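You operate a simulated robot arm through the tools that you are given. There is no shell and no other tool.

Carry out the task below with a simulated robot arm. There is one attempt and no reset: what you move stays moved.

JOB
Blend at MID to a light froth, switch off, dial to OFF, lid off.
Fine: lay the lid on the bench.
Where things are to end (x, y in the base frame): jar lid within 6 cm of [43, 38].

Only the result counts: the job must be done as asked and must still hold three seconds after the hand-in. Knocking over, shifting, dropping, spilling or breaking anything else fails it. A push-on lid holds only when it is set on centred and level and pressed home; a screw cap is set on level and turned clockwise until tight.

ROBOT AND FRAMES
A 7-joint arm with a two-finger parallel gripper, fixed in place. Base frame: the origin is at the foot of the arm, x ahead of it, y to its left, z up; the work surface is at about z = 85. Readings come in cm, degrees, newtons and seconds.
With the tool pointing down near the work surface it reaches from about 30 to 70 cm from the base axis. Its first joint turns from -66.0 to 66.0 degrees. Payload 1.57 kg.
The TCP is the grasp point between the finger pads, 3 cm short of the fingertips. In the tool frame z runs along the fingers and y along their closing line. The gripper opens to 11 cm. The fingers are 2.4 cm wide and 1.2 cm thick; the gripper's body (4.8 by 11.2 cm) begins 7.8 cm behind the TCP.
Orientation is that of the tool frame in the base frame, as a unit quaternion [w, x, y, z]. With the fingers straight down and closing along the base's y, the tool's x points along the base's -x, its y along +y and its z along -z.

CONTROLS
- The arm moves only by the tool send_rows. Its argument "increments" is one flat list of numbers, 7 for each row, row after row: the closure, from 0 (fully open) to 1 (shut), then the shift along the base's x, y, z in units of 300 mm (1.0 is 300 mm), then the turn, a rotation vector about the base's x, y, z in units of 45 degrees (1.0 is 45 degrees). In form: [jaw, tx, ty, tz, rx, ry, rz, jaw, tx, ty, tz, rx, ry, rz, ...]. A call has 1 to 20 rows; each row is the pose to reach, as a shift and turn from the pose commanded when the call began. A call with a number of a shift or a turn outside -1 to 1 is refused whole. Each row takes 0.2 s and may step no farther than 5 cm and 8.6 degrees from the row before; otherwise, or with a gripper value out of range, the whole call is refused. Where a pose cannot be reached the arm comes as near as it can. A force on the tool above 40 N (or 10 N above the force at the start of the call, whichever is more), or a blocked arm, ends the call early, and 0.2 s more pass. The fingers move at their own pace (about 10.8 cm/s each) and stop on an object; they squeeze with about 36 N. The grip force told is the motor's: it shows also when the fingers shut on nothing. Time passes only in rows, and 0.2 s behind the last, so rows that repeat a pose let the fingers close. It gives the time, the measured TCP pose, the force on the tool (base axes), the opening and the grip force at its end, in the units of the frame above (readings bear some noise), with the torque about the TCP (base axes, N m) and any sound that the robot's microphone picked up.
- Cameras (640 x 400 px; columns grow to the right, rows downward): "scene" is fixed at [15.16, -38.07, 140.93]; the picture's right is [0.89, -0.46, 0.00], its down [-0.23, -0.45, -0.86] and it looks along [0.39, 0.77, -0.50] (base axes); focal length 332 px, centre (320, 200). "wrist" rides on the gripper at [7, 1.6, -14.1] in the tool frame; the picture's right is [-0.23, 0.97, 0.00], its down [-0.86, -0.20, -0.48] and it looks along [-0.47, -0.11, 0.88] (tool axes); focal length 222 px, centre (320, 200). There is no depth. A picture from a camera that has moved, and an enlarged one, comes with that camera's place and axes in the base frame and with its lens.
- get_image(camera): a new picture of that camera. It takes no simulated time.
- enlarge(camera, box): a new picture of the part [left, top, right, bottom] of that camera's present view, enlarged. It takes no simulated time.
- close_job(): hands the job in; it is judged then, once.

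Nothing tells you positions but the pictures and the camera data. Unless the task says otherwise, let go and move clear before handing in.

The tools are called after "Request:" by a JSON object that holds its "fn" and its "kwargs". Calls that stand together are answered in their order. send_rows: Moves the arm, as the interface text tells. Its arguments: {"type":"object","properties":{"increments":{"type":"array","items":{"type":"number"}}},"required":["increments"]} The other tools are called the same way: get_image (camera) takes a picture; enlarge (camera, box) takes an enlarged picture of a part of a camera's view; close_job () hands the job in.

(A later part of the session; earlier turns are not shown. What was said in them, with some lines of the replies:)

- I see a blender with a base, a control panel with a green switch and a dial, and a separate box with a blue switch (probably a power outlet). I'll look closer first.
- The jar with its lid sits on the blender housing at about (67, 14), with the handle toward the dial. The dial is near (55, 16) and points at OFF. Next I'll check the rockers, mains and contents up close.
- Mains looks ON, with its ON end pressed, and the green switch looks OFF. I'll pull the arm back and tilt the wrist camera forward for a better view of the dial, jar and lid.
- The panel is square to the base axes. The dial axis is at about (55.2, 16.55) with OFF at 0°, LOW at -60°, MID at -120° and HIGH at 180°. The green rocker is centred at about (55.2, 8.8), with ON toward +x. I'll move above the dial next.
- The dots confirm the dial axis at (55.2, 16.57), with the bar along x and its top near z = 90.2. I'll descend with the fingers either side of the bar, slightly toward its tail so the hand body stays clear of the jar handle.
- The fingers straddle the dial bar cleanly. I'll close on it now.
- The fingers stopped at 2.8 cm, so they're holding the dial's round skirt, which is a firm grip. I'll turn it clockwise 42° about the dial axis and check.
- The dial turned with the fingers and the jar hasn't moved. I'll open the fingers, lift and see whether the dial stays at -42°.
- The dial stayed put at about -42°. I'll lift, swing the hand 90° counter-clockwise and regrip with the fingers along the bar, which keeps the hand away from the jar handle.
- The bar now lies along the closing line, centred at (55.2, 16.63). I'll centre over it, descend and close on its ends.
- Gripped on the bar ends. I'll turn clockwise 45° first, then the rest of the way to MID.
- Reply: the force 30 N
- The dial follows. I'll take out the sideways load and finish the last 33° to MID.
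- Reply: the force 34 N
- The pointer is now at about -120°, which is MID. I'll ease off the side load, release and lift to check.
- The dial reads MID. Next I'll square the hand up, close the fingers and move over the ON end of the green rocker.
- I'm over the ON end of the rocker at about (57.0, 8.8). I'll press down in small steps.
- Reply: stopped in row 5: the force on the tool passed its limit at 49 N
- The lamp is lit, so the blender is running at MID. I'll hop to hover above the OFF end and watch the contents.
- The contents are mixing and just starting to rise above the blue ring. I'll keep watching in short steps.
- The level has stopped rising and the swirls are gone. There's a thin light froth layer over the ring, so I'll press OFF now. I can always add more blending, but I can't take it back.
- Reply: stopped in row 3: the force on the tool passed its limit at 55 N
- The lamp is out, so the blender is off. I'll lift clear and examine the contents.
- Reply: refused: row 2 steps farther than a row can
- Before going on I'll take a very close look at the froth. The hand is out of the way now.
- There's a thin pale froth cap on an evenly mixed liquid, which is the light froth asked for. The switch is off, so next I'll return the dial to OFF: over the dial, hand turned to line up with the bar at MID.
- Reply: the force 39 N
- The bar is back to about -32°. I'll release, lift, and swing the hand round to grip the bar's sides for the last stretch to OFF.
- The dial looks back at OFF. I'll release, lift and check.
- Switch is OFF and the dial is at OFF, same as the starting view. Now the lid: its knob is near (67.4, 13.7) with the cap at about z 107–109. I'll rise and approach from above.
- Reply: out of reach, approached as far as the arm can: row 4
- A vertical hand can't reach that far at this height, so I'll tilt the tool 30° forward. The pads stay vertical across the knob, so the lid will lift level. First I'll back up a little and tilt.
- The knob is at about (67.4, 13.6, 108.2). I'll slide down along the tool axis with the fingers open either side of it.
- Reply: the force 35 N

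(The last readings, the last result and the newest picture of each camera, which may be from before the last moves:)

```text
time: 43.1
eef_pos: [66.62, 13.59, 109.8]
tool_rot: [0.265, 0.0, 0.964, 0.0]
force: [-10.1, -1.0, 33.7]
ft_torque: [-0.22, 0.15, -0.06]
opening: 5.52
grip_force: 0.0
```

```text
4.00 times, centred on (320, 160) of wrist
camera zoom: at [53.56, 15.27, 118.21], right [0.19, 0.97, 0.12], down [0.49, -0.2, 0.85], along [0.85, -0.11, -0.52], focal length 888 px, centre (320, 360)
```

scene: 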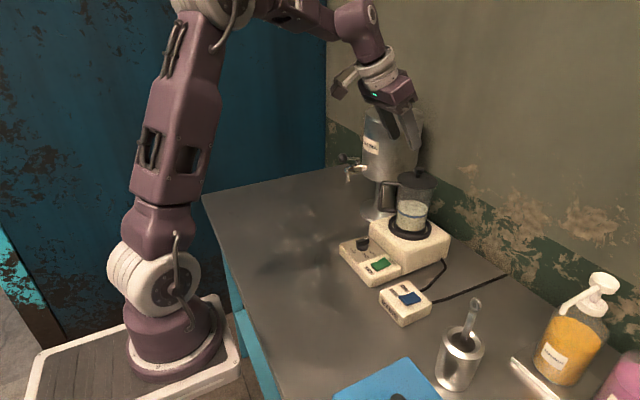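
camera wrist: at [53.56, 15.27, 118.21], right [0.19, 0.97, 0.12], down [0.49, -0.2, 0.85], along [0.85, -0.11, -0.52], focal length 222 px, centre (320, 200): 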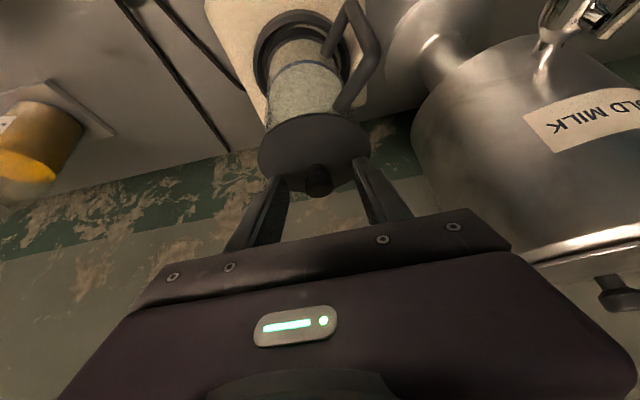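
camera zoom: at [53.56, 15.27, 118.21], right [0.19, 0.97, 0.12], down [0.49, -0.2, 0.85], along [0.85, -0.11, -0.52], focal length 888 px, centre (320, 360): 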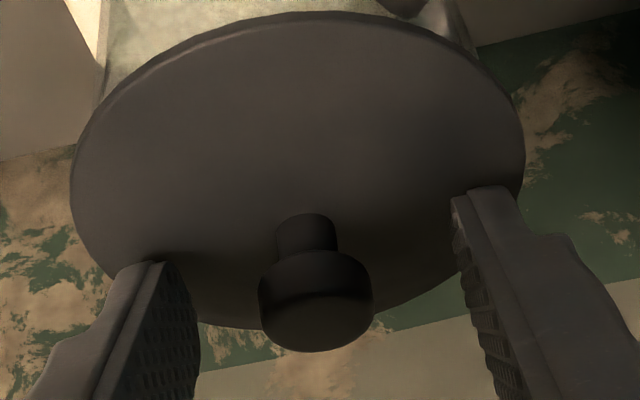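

The fingertips have touched the lid top, so I'll back off about 0.8 cm upward before closing on the knob.

Request:
{"fn": "send_rows", "kwargs": {"increments": [0.5, 0, 0, 0.015, 0, 0, 0, 0.5, 0, 0, 0.026, 0, 0, 0, 0.5, 0, 0, 0.026, 0, 0, 0]}}

Request:
{"fn": "enlarge", "kwargs": {"camera": "wrist", "box": [240, 130, 400, 230]}}

Request:
{"fn": "enlarge", "kwargs": {"camera": "scene", "box": [370, 130, 466, 205]}}

```text
time: 43.9
eef_pos: [66.55, 13.57, 110.17]
tool_rot: [0.261, 0.0, 0.965, 0.0]
force: [-1.2, 0.3, 0.6]
ft_torque: [-0.01, -0.01, -0.02]
opening: 5.51
grip_force: 0.0
```

```text
4.00 times, centred on (320, 180) of wrist
camera zoom: at [53.55, 15.29, 118.7], right [0.2, 0.97, 0.11], down [0.5, -0.2, 0.84], along [0.84, -0.11, -0.53], focal length 888 px, centre (320, 280)
```

zoom: 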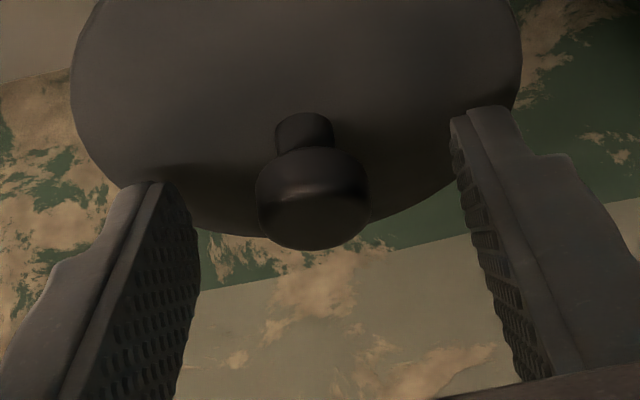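

```text
5.33 times, centred on (418, 168) of scene
camera zoom: at [15.16, -38.07, 140.93], right [0.89, -0.46, 0.0], down [-0.23, -0.45, -0.86], along [0.39, 0.77, -0.5], focal length 1772 px, centre (-203, 373)
```

zoom: 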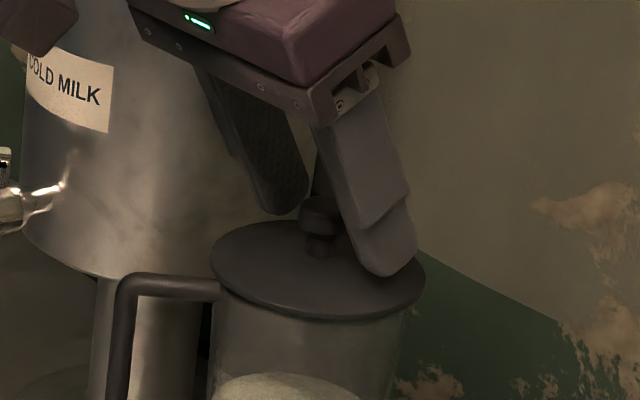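

Request:
{"fn": "send_rows", "kwargs": {"increments": [0.7, 0, 0, 0, 0, 0, 0, 1, 0, 0, 0, 0, 0, 0, 1, 0, 0, 0, 0, 0, 0, 1, 0, 0, 0, 0, 0, 0]}}

Request:
{"fn": "enlarge", "kwargs": {"camera": "wrist", "box": [240, 130, 400, 230]}}

Request:
{"fn": "enlarge", "kwargs": {"camera": "scene", "box": [370, 130, 466, 205]}}

```text
time: 44.9
eef_pos: [66.55, 13.56, 110.2]
tool_rot: [0.261, -0.001, 0.965, 0.0]
force: [0.9, -0.9, -0.5]
ft_torque: [-0.04, -0.02, 0.01]
opening: 2.04
grip_force: 33.2
```

```text
4.00 times, centred on (320, 180) of wrist
camera zoom: at [53.56, 15.29, 118.75], right [0.2, 0.97, 0.11], down [0.5, -0.2, 0.84], along [0.85, -0.11, -0.52], focal length 888 px, centre (320, 280)
```

zoom: 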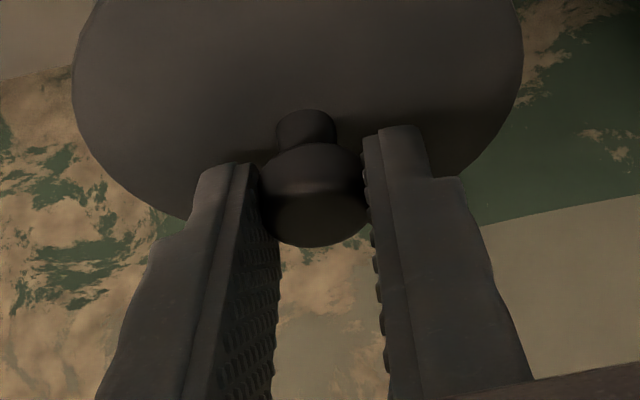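

```text
5.33 times, centred on (418, 168) of scene
camera zoom: at [15.16, -38.07, 140.93], right [0.89, -0.46, 0.0], down [-0.23, -0.45, -0.86], along [0.39, 0.77, -0.5], focal length 1772 px, centre (-203, 373)
```

zoom: 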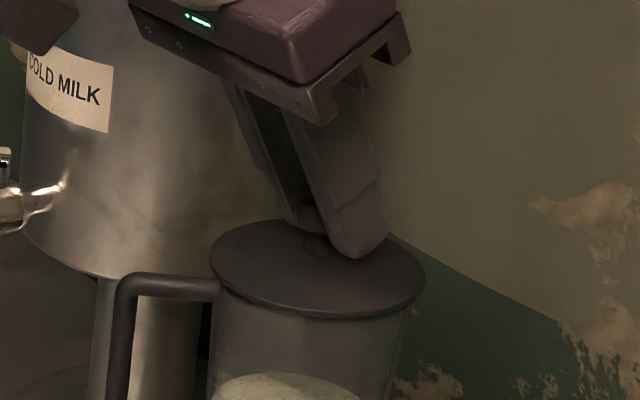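

The knob is gripped at 2.04 cm. I'll pull up slowly and watch whether the lid separates from the jar.

Request:
{"fn": "send_rows", "kwargs": {"increments": [1, 0, 0, 0.005, 0, 0, 0, 1, 0, 0, 0.01, 0, 0, 0, 1, 0, 0, 0.015, 0, 0, 0]}}

Request:
{"fn": "enlarge", "kwargs": {"camera": "scene", "box": [370, 160, 450, 210]}}

Request:
{"fn": "enlarge", "kwargs": {"camera": "scene", "box": [370, 195, 450, 245]}}

```text
time: 45.7
eef_pos: [66.54, 13.6, 110.82]
tool_rot: [0.261, 0.001, 0.965, 0.001]
force: [-0.1, -0.2, -0.8]
ft_torque: [-0.02, 0.02, -0.02]
opening: 2.03
grip_force: 33.6
```

```text
8.00 times, centred on (410, 185) of scene
camera zoom: at [15.16, -38.07, 140.93], right [0.89, -0.46, 0.0], down [-0.23, -0.45, -0.86], along [0.39, 0.77, -0.5], focal length 2659 px, centre (-400, 320)
```

zoom: 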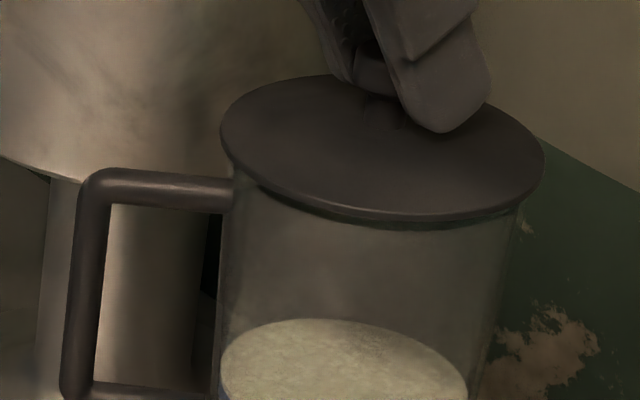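

```text
8.00 times, centred on (410, 220) of scene
camera zoom: at [15.16, -38.07, 140.93], right [0.89, -0.46, 0.0], down [-0.23, -0.45, -0.86], along [0.39, 0.77, -0.5], focal length 2659 px, centre (-400, 40)
```

zoom: 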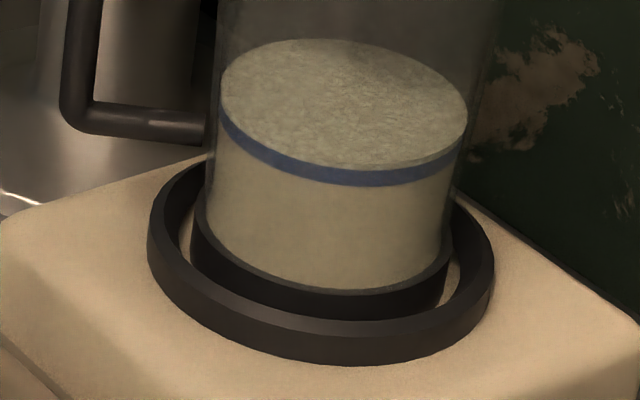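

The lid is coming away freely and the jar hasn't moved. I'll lift it well clear.

Request:
{"fn": "send_rows", "kwargs": {"increments": [1, 0, 0, 0.02, 0, 0, 0, 1, 0, 0, 0.05, 0, 0, 0, 1, 0, 0, 0.09, 0, 0, 0, 1, 0, 0, 0.14, 0, 0, 0, 1, 0, 0, 0.2, 0, 0, 0, 1, 0, 0, 0.2, 0, 0, 0]}}

Request:
{"fn": "enlarge", "kwargs": {"camera": "scene", "box": [360, 110, 472, 210]}}

Request:
{"fn": "enlarge", "kwargs": {"camera": "scene", "box": [370, 195, 450, 245]}}

```text
time: 47.1
eef_pos: [66.51, 13.62, 116.77]
tool_rot: [0.262, 0.0, 0.965, 0.0]
force: [0.0, -0.1, -0.5]
ft_torque: [0.01, -0.01, 0.02]
opening: 2.06
grip_force: 34.4
```

```text
4.00 times, centred on (416, 160) of scene
camera zoom: at [15.16, -38.07, 140.93], right [0.89, -0.46, 0.0], down [-0.23, -0.45, -0.86], along [0.39, 0.77, -0.5], focal length 1329 px, centre (-64, 360)
```

zoom: 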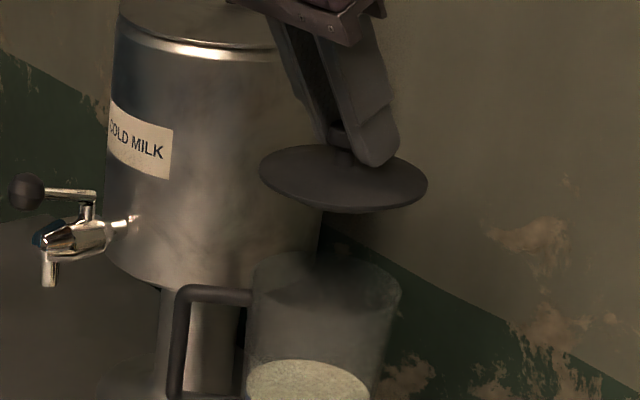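

```text
8.00 times, centred on (410, 220) of scene
camera zoom: at [15.16, -38.07, 140.93], right [0.89, -0.46, 0.0], down [-0.23, -0.45, -0.86], along [0.39, 0.77, -0.5], focal length 2659 px, centre (-400, 40)
```

zoom: 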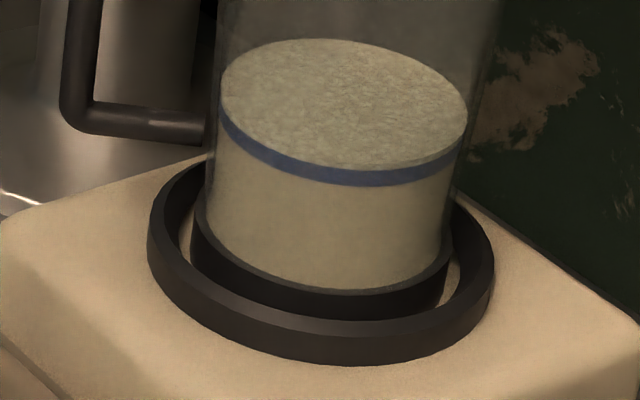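

The lid is held level and the contents are undisturbed. Now I'll carry it back over the panel toward the robot, then left to the drop spot.

Request:
{"fn": "send_rows", "kwargs": {"increments": [1, -0.1, 0.01, 0, 0, 0, 0, 1, -0.22, 0.03, 0, 0, 0, 0, 1, -0.34, 0.05, 0, 0, 0, 0, 1, -0.46, 0.07, 0, 0, 0, 0, 1, -0.55, 0.09, 0, 0, 0, 0, 1, -0.55, 0.09, 0, 0, 0, 0]}}

Request:
{"fn": "get_image", "kwargs": {"camera": "scene"}}

Request:
{"fn": "get_image", "kwargs": {"camera": "wrist"}}

```text
time: 48.5
eef_pos: [50.16, 16.31, 116.68]
tool_rot: [0.261, -0.001, 0.965, 0.0]
force: [-0.2, 1.0, 0.4]
ft_torque: [0.01, 0.0, 0.03]
opening: 2.05
grip_force: 33.6
```

```text
taken
```

scene: 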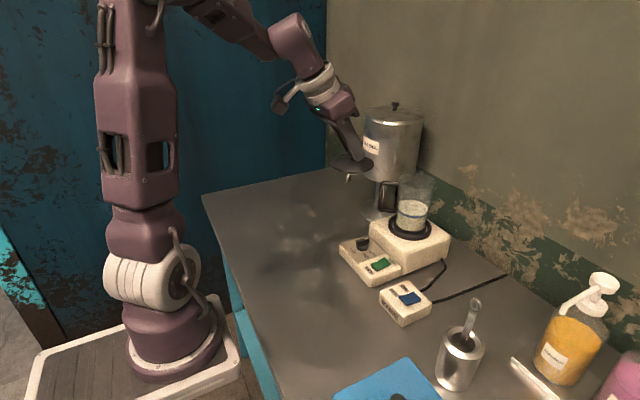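

```text
taken
camera wrist: at [37.04, 18.01, 125.22], right [0.2, 0.97, 0.12], down [0.5, -0.2, 0.84], along [0.85, -0.11, -0.52], focal length 222 px, centre (320, 200)
```

wrist: 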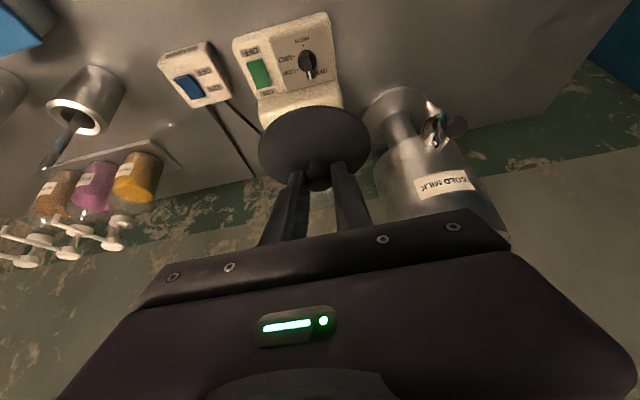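

Request:
{"fn": "send_rows", "kwargs": {"increments": [1, -0.0373, 0.1007, -0.04, 0, 0, 0.127, 1, -0.0746, 0.2014, -0.1, 0, 0, 0.254, 1, -0.1119, 0.3021, -0.18, 0, 0, 0.381, 1, -0.1491, 0.4029, -0.27, 0, 0, 0.508, 1, -0.1864, 0.5036, -0.36, 0, 0, 0.635, 1, -0.2237, 0.6043, -0.45, 0, 0, 0.762, 1, -0.261, 0.705, -0.533, 0, 0, 0.889, 1, -0.261, 0.705, -0.533, 0, 0, 0.889]}}

Request:
{"fn": "get_image", "kwargs": {"camera": "scene"}}

Request:
{"fn": "get_image", "kwargs": {"camera": "wrist"}}

Request:
{"fn": "enlarge", "kwargs": {"camera": "scene", "box": [230, 150, 358, 250]}}

```text
time: 50.3
eef_pos: [42.21, 37.47, 100.61]
tool_rot: [0.244, -0.33, 0.907, 0.09]
force: [-0.1, -0.7, 0.1]
ft_torque: [-0.01, 0.0, 0.01]
opening: 2.03
grip_force: 33.6
```

```text
taken
```

scene: 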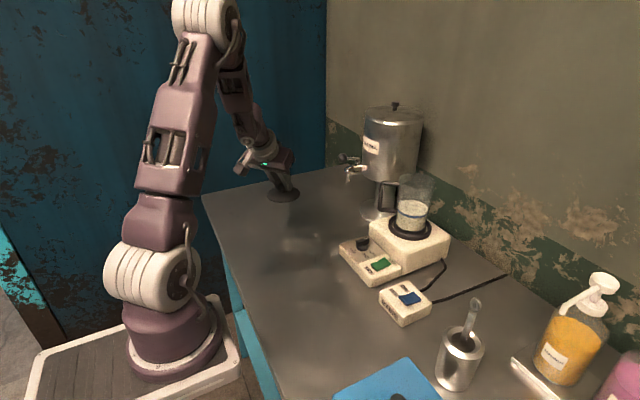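

```text
taken
camera wrist: at [31.27, 30.33, 109.17], right [-0.48, 0.87, 0.12], down [0.51, 0.17, 0.84], along [0.72, 0.46, -0.52], focal length 222 px, centre (320, 200)
```

wrist: 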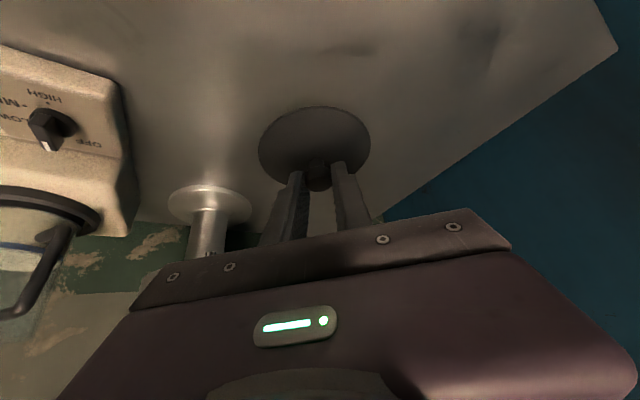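

```text
4.00 times, centred on (294, 200) of scene
camera zoom: at [15.16, -38.07, 140.93], right [0.89, -0.46, 0.0], down [-0.23, -0.45, -0.86], along [0.39, 0.77, -0.5], focal length 1329 px, centre (424, 200)
```

zoom: 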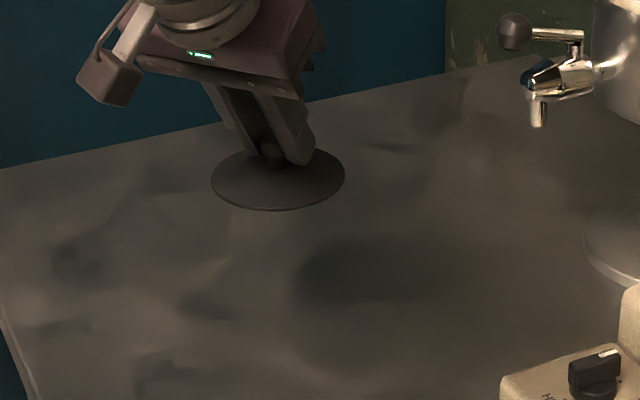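

The lid is over (43, 38) and the bench below is clear. I'll lower to just above the surface.

Request:
{"fn": "send_rows", "kwargs": {"increments": [1, 0, 0, -0.1, 0, 0, 0, 1, 0, 0, -0.2, 0, 0, 0, 1, 0, 0, -0.26, 0, 0, 0, 1, 0, 0, -0.29, 0, 0, 0, 1, 0, 0, -0.29, 0, 0, 0]}}

Request:
{"fn": "enlarge", "kwargs": {"camera": "scene", "box": [240, 185, 336, 260]}}

Request:
{"fn": "enlarge", "kwargs": {"camera": "wrist", "box": [240, 90, 400, 190]}}

```text
time: 51.5
eef_pos: [42.26, 37.52, 91.92]
tool_rot: [0.246, -0.331, 0.907, 0.09]
force: [0.7, 0.2, 0.5]
ft_torque: [0.03, -0.01, 0.03]
opening: 2.05
grip_force: 34.0
```

```text
5.33 times, centred on (288, 222) of scene
camera zoom: at [15.16, -38.07, 140.93], right [0.89, -0.46, 0.0], down [-0.23, -0.45, -0.86], along [0.39, 0.77, -0.5], focal length 1772 px, centre (491, 80)
```

zoom: 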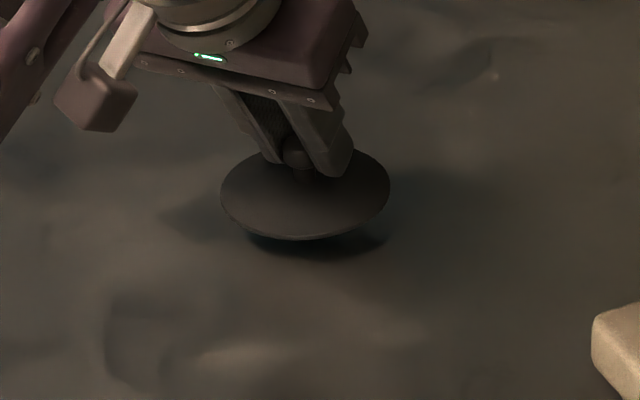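

```text
4.00 times, centred on (320, 140) of wrist
camera zoom: at [31.29, 30.34, 100.47], right [-0.48, 0.87, 0.12], down [0.51, 0.17, 0.84], along [0.72, 0.46, -0.52], focal length 888 px, centre (320, 440)
```

zoom: 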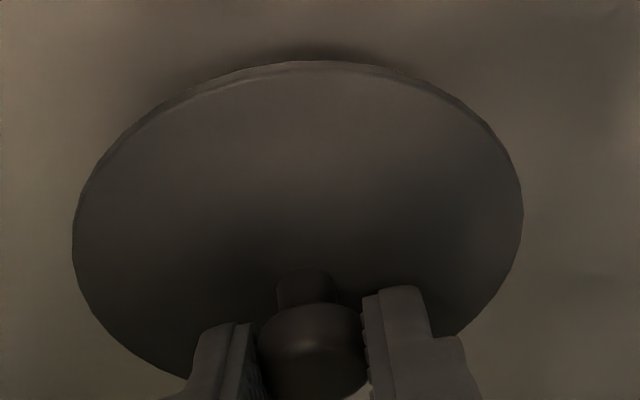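

Request:
{"fn": "send_rows", "kwargs": {"increments": [1, 0, 0, -0.007, 0, 0, 0, 1, 0, 0, -0.014, 0, 0, 0, 1, 0, 0, -0.02, 0, 0, 0]}}

Request:
{"fn": "enlarge", "kwargs": {"camera": "scene", "box": [240, 185, 336, 260]}}

```text
time: 52.3
eef_pos: [42.25, 37.39, 91.33]
tool_rot: [0.245, -0.33, 0.907, 0.089]
force: [0.1, -0.7, -0.2]
ft_torque: [0.0, 0.0, 0.01]
opening: 2.07
grip_force: 34.2
```

```text
5.33 times, centred on (288, 222) of scene
camera zoom: at [15.16, -38.07, 140.93], right [0.89, -0.46, 0.0], down [-0.23, -0.45, -0.86], along [0.39, 0.77, -0.5], focal length 1772 px, centre (491, 80)
```

zoom: 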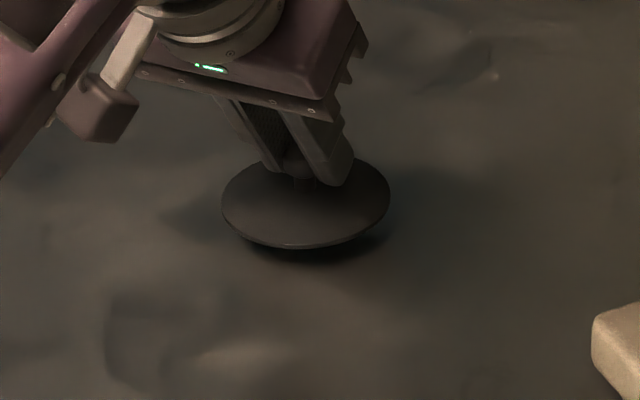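

Request:
{"fn": "send_rows", "kwargs": {"increments": [1, 0, 0, -0.006, 0, 0, 0, 1, 0, 0, -0.012, 0, 0, 0, 1, 0, 0, -0.018, 0, 0, 0]}}

Request:
{"fn": "enlarge", "kwargs": {"camera": "scene", "box": [240, 185, 336, 260]}}

```text
time: 53.1
eef_pos: [42.24, 37.39, 90.82]
tool_rot: [0.246, -0.33, 0.907, 0.089]
force: [-0.1, -0.9, -0.1]
ft_torque: [0.0, 0.04, -0.01]
opening: 2.07
grip_force: 33.7
```

```text
5.33 times, centred on (288, 222) of scene
camera zoom: at [15.16, -38.07, 140.93], right [0.89, -0.46, 0.0], down [-0.23, -0.45, -0.86], along [0.39, 0.77, -0.5], focal length 1772 px, centre (491, 80)
```

zoom: 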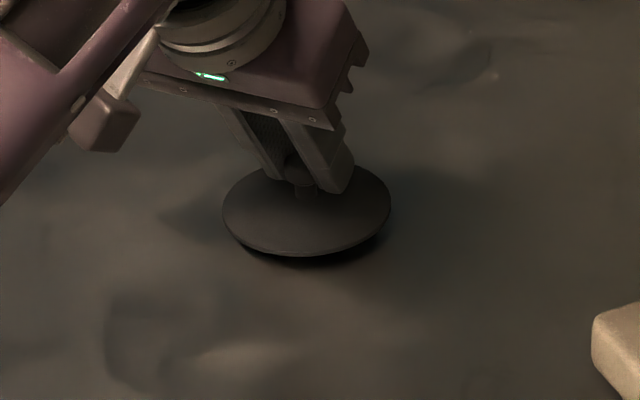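

Request:
{"fn": "send_rows", "kwargs": {"increments": [1, 0, 0, -0.005, 0, 0, 0, 1, 0, 0, -0.01, 0, 0, 0]}}

Request:
{"fn": "send_rows", "kwargs": {"increments": [1, 0, 0, -0.005, 0, 0, 0, 1, 0, 0, -0.01, 0, 0, 0]}}

Request:
{"fn": "enlarge", "kwargs": {"camera": "scene", "box": [240, 185, 336, 260]}}

```text
time: 53.7
eef_pos: [42.19, 37.46, 90.5]
tool_rot: [0.246, -0.331, 0.907, 0.089]
force: [0.2, -0.5, -0.5]
ft_torque: [-0.01, 0.02, 0.02]
opening: 2.05
grip_force: 34.1
```

```text
time: 54.3
eef_pos: [42.17, 37.43, 90.26]
tool_rot: [0.245, -0.33, 0.907, 0.089]
force: [0.0, -0.4, 0.1]
ft_torque: [-0.01, -0.04, 0.03]
opening: 2.03
grip_force: 34.1
```

```text
5.33 times, centred on (288, 222) of scene
camera zoom: at [15.16, -38.07, 140.93], right [0.89, -0.46, 0.0], down [-0.23, -0.45, -0.86], along [0.39, 0.77, -0.5], focal length 1772 px, centre (491, 80)
```

zoom: 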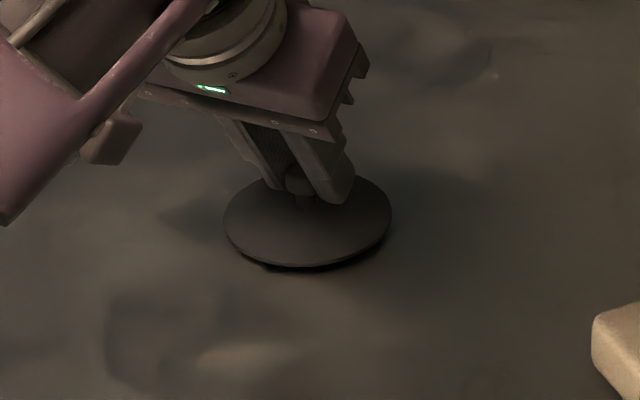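

Request:
{"fn": "send_rows", "kwargs": {"increments": [1, 0, 0, -0.004, 0, 0, 0, 1, 0, 0, -0.008, 0, 0, 0]}}

Request:
{"fn": "enlarge", "kwargs": {"camera": "scene", "box": [260, 205, 324, 255]}}

Request:
{"fn": "enlarge", "kwargs": {"camera": "wrist", "box": [240, 90, 400, 190]}}

```text
time: 54.9
eef_pos: [42.27, 37.49, 89.98]
tool_rot: [0.246, -0.331, 0.906, 0.091]
force: [-4.0, -4.6, 9.9]
ft_torque: [-0.15, 0.14, -0.01]
opening: 2.05
grip_force: 33.8
```

```text
8.00 times, centred on (292, 230) of scene
camera zoom: at [15.14, -38.09, 140.93], right [0.89, -0.46, 0.0], down [-0.23, -0.45, -0.86], along [0.39, 0.77, -0.5], focal length 2659 px, centre (544, -40)
```

zoom: 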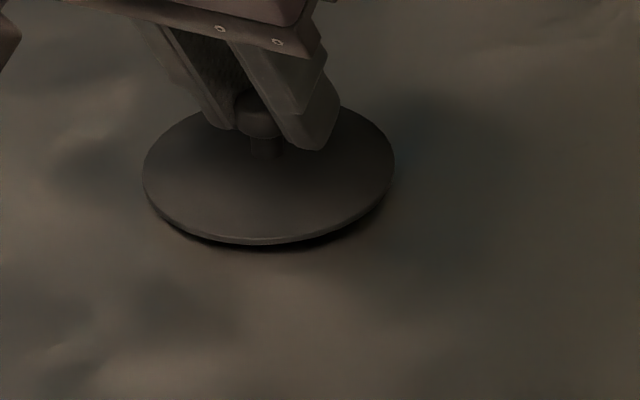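

```text
4.00 times, centred on (320, 140) of wrist
camera zoom: at [31.26, 30.32, 98.56], right [-0.48, 0.87, 0.12], down [0.51, 0.17, 0.84], along [0.72, 0.46, -0.52], focal length 888 px, centre (320, 440)
```

zoom: 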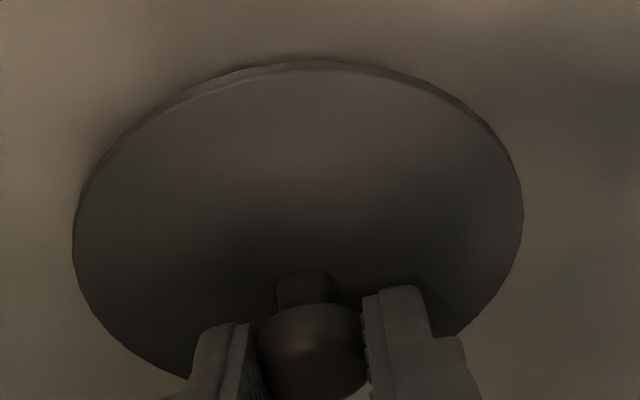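

The lid is touching the bench with a contact force of about 10 N. I'll ease the load slightly and open the fingers gently.

Request:
{"fn": "send_rows", "kwargs": {"increments": [1, 0, 0, 0.0025, 0, 0, 0, 0.8, 0, 0, 0.0025, 0, 0, 0, 0.77, 0, 0, 0.0025, 0, 0, 0, 0.7, 0, 0, 0.0025, 0, 0, 0, 0.6, 0, 0, 0.0025, 0, 0, 0, 0.5, 0, 0, 0.0025, 0, 0, 0, 0.5, 0, 0, 0.0025, 0, 0, 0]}}

Request:
{"fn": "enlarge", "kwargs": {"camera": "scene", "box": [260, 205, 324, 255]}}

Request:
{"fn": "enlarge", "kwargs": {"camera": "wrist", "box": [240, 90, 400, 190]}}

```text
time: 56.5
eef_pos: [42.16, 37.4, 90.2]
tool_rot: [0.246, -0.33, 0.907, 0.089]
force: [-0.2, -0.4, 0.9]
ft_torque: [-0.02, 0.04, -0.01]
opening: 5.5
grip_force: 0.0
```

```text
8.00 times, centred on (292, 230) of scene
camera zoom: at [15.16, -38.07, 140.93], right [0.89, -0.46, 0.0], down [-0.23, -0.45, -0.86], along [0.39, 0.77, -0.5], focal length 2659 px, centre (544, -40)
```

zoom: 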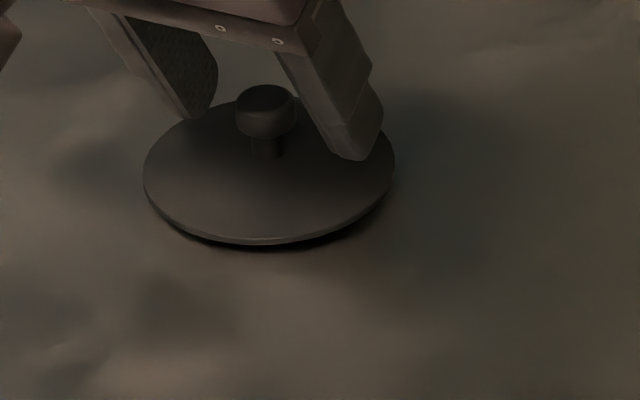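

```text
4.00 times, centred on (320, 140) of wrist
camera zoom: at [31.28, 30.29, 98.61], right [-0.48, 0.87, 0.11], down [0.51, 0.17, 0.84], along [0.72, 0.46, -0.52], focal length 888 px, centre (320, 440)
```

zoom: 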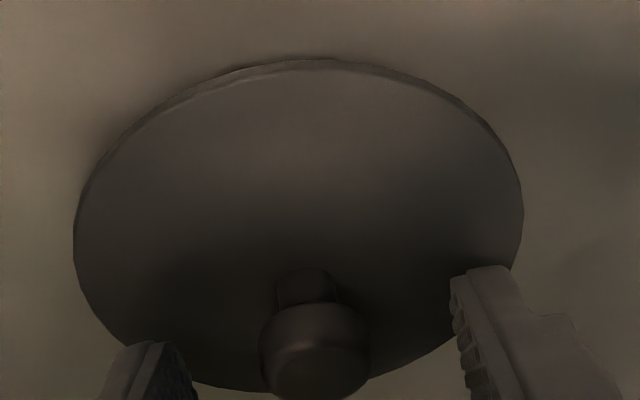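

The lid sits flat on the bench. I'll withdraw backward along the tool axis and check everything.

Request:
{"fn": "send_rows", "kwargs": {"increments": [0.5, -0.02, -0.017, 0.045, 0, 0, 0, 0.5, -0.065, -0.054, 0.144, 0, 0, 0, 0.5, -0.129, -0.108, 0.288, 0, 0, 0, 0.5, -0.17, -0.15, 0.42, 0, 0, 0, 0.5, -0.2, -0.2, 0.54, 0, 0, 0, 0.5, -0.2, -0.2, 0.54, 0, 0, 0]}}

Request:
{"fn": "get_image", "kwargs": {"camera": "scene"}}

Request:
{"fn": "get_image", "kwargs": {"camera": "wrist"}}

Request:
{"fn": "enlarge", "kwargs": {"camera": "scene", "box": [260, 205, 324, 255]}}

Request:
{"fn": "enlarge", "kwargs": {"camera": "scene", "box": [335, 170, 463, 280]}}

```text
time: 57.9
eef_pos: [36.27, 31.41, 106.34]
tool_rot: [0.245, -0.331, 0.907, 0.09]
force: [-0.8, -0.1, 0.7]
ft_torque: [-0.01, 0.04, 0.0]
opening: 5.49
grip_force: 0.2
```

```text
taken
```

scene: 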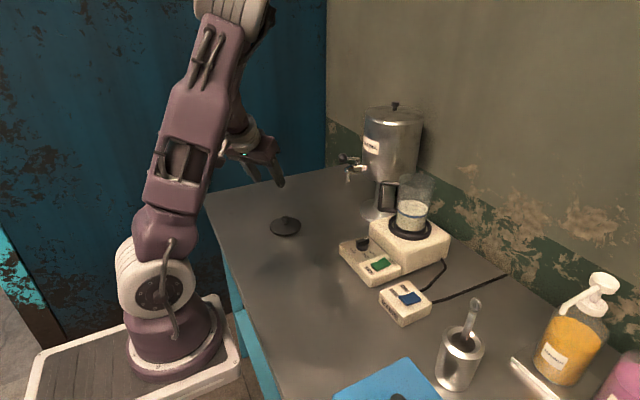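

```text
taken
camera wrist: at [25.36, 24.35, 114.81], right [-0.48, 0.87, 0.12], down [0.51, 0.17, 0.84], along [0.72, 0.46, -0.52], focal length 222 px, centre (320, 200)
```

wrist: 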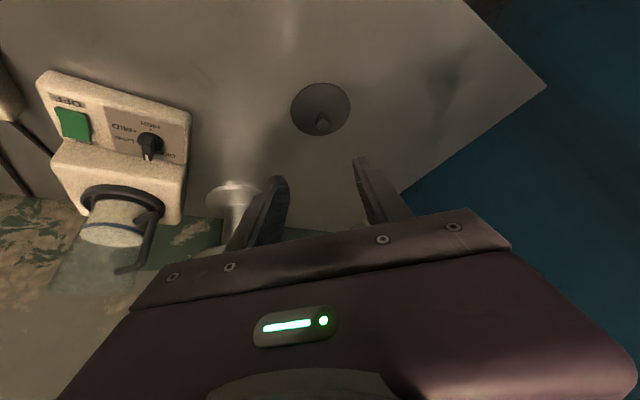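

```text
8.00 times, centred on (292, 230) of scene
camera zoom: at [15.16, -38.07, 140.93], right [0.89, -0.46, 0.0], down [-0.23, -0.45, -0.86], along [0.39, 0.77, -0.5], focal length 2659 px, centre (544, -40)
```

zoom: 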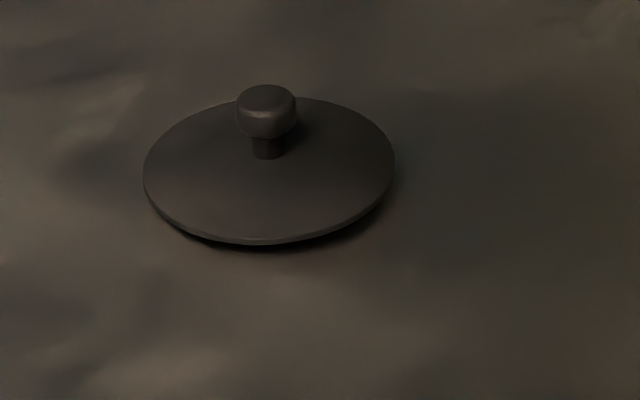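

```text
3.64 times, centred on (399, 225) of scene
camera zoom: at [15.16, -38.07, 140.93], right [0.89, -0.46, 0.0], down [-0.23, -0.45, -0.86], along [0.39, 0.77, -0.5], focal length 1208 px, centre (33, 109)
```

zoom: 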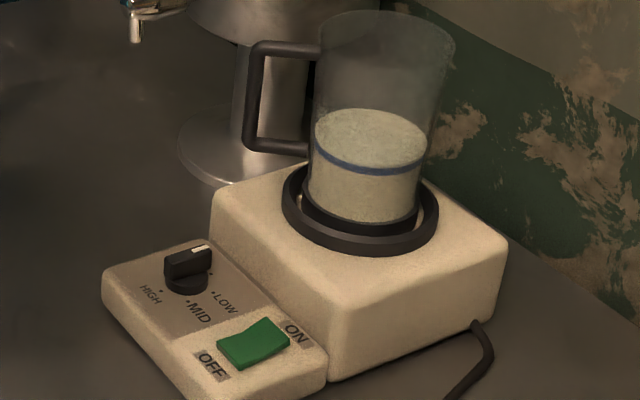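

Everything looks as asked:
- **Switch and dial:** the green switch is OFF, the lamp is out and the dial points at OFF.
- **Contents:** the jar stands undisturbed with light froth.
- **Lid:** it lies flat at about (42.5, 37).
- **Hand:** open and well clear.

I'm handing in now.

Request:
{"fn": "close_job", "kwargs": {}}

```text
The job is handed in.
```

I've handed the job in: the drink is blended at MID with a light froth, and the lid is off and lying on the bench. No score came back, so the points below are from the last pictures.

- **Blend:** it ran at MID for a little over 4 seconds. I stopped when the swirls were gone and the level had stopped rising, with a thin pale froth on top. Judging that as "light froth" was my call from the pictures.
- **Switch and dial:** the green switch is off, the lamp is out and the dial points at OFF. The blue mains switch was on at the start and I left it on.
- **Lid:** it lies flat at about (42.5, 37), roughly 1 cm from the target.
- **Surroundings:** the jar came through the lid removal without moving, and nothing was knocked or spilled. The fingertips pressed briefly on the lid (about 34 N) before I gripped the knob.
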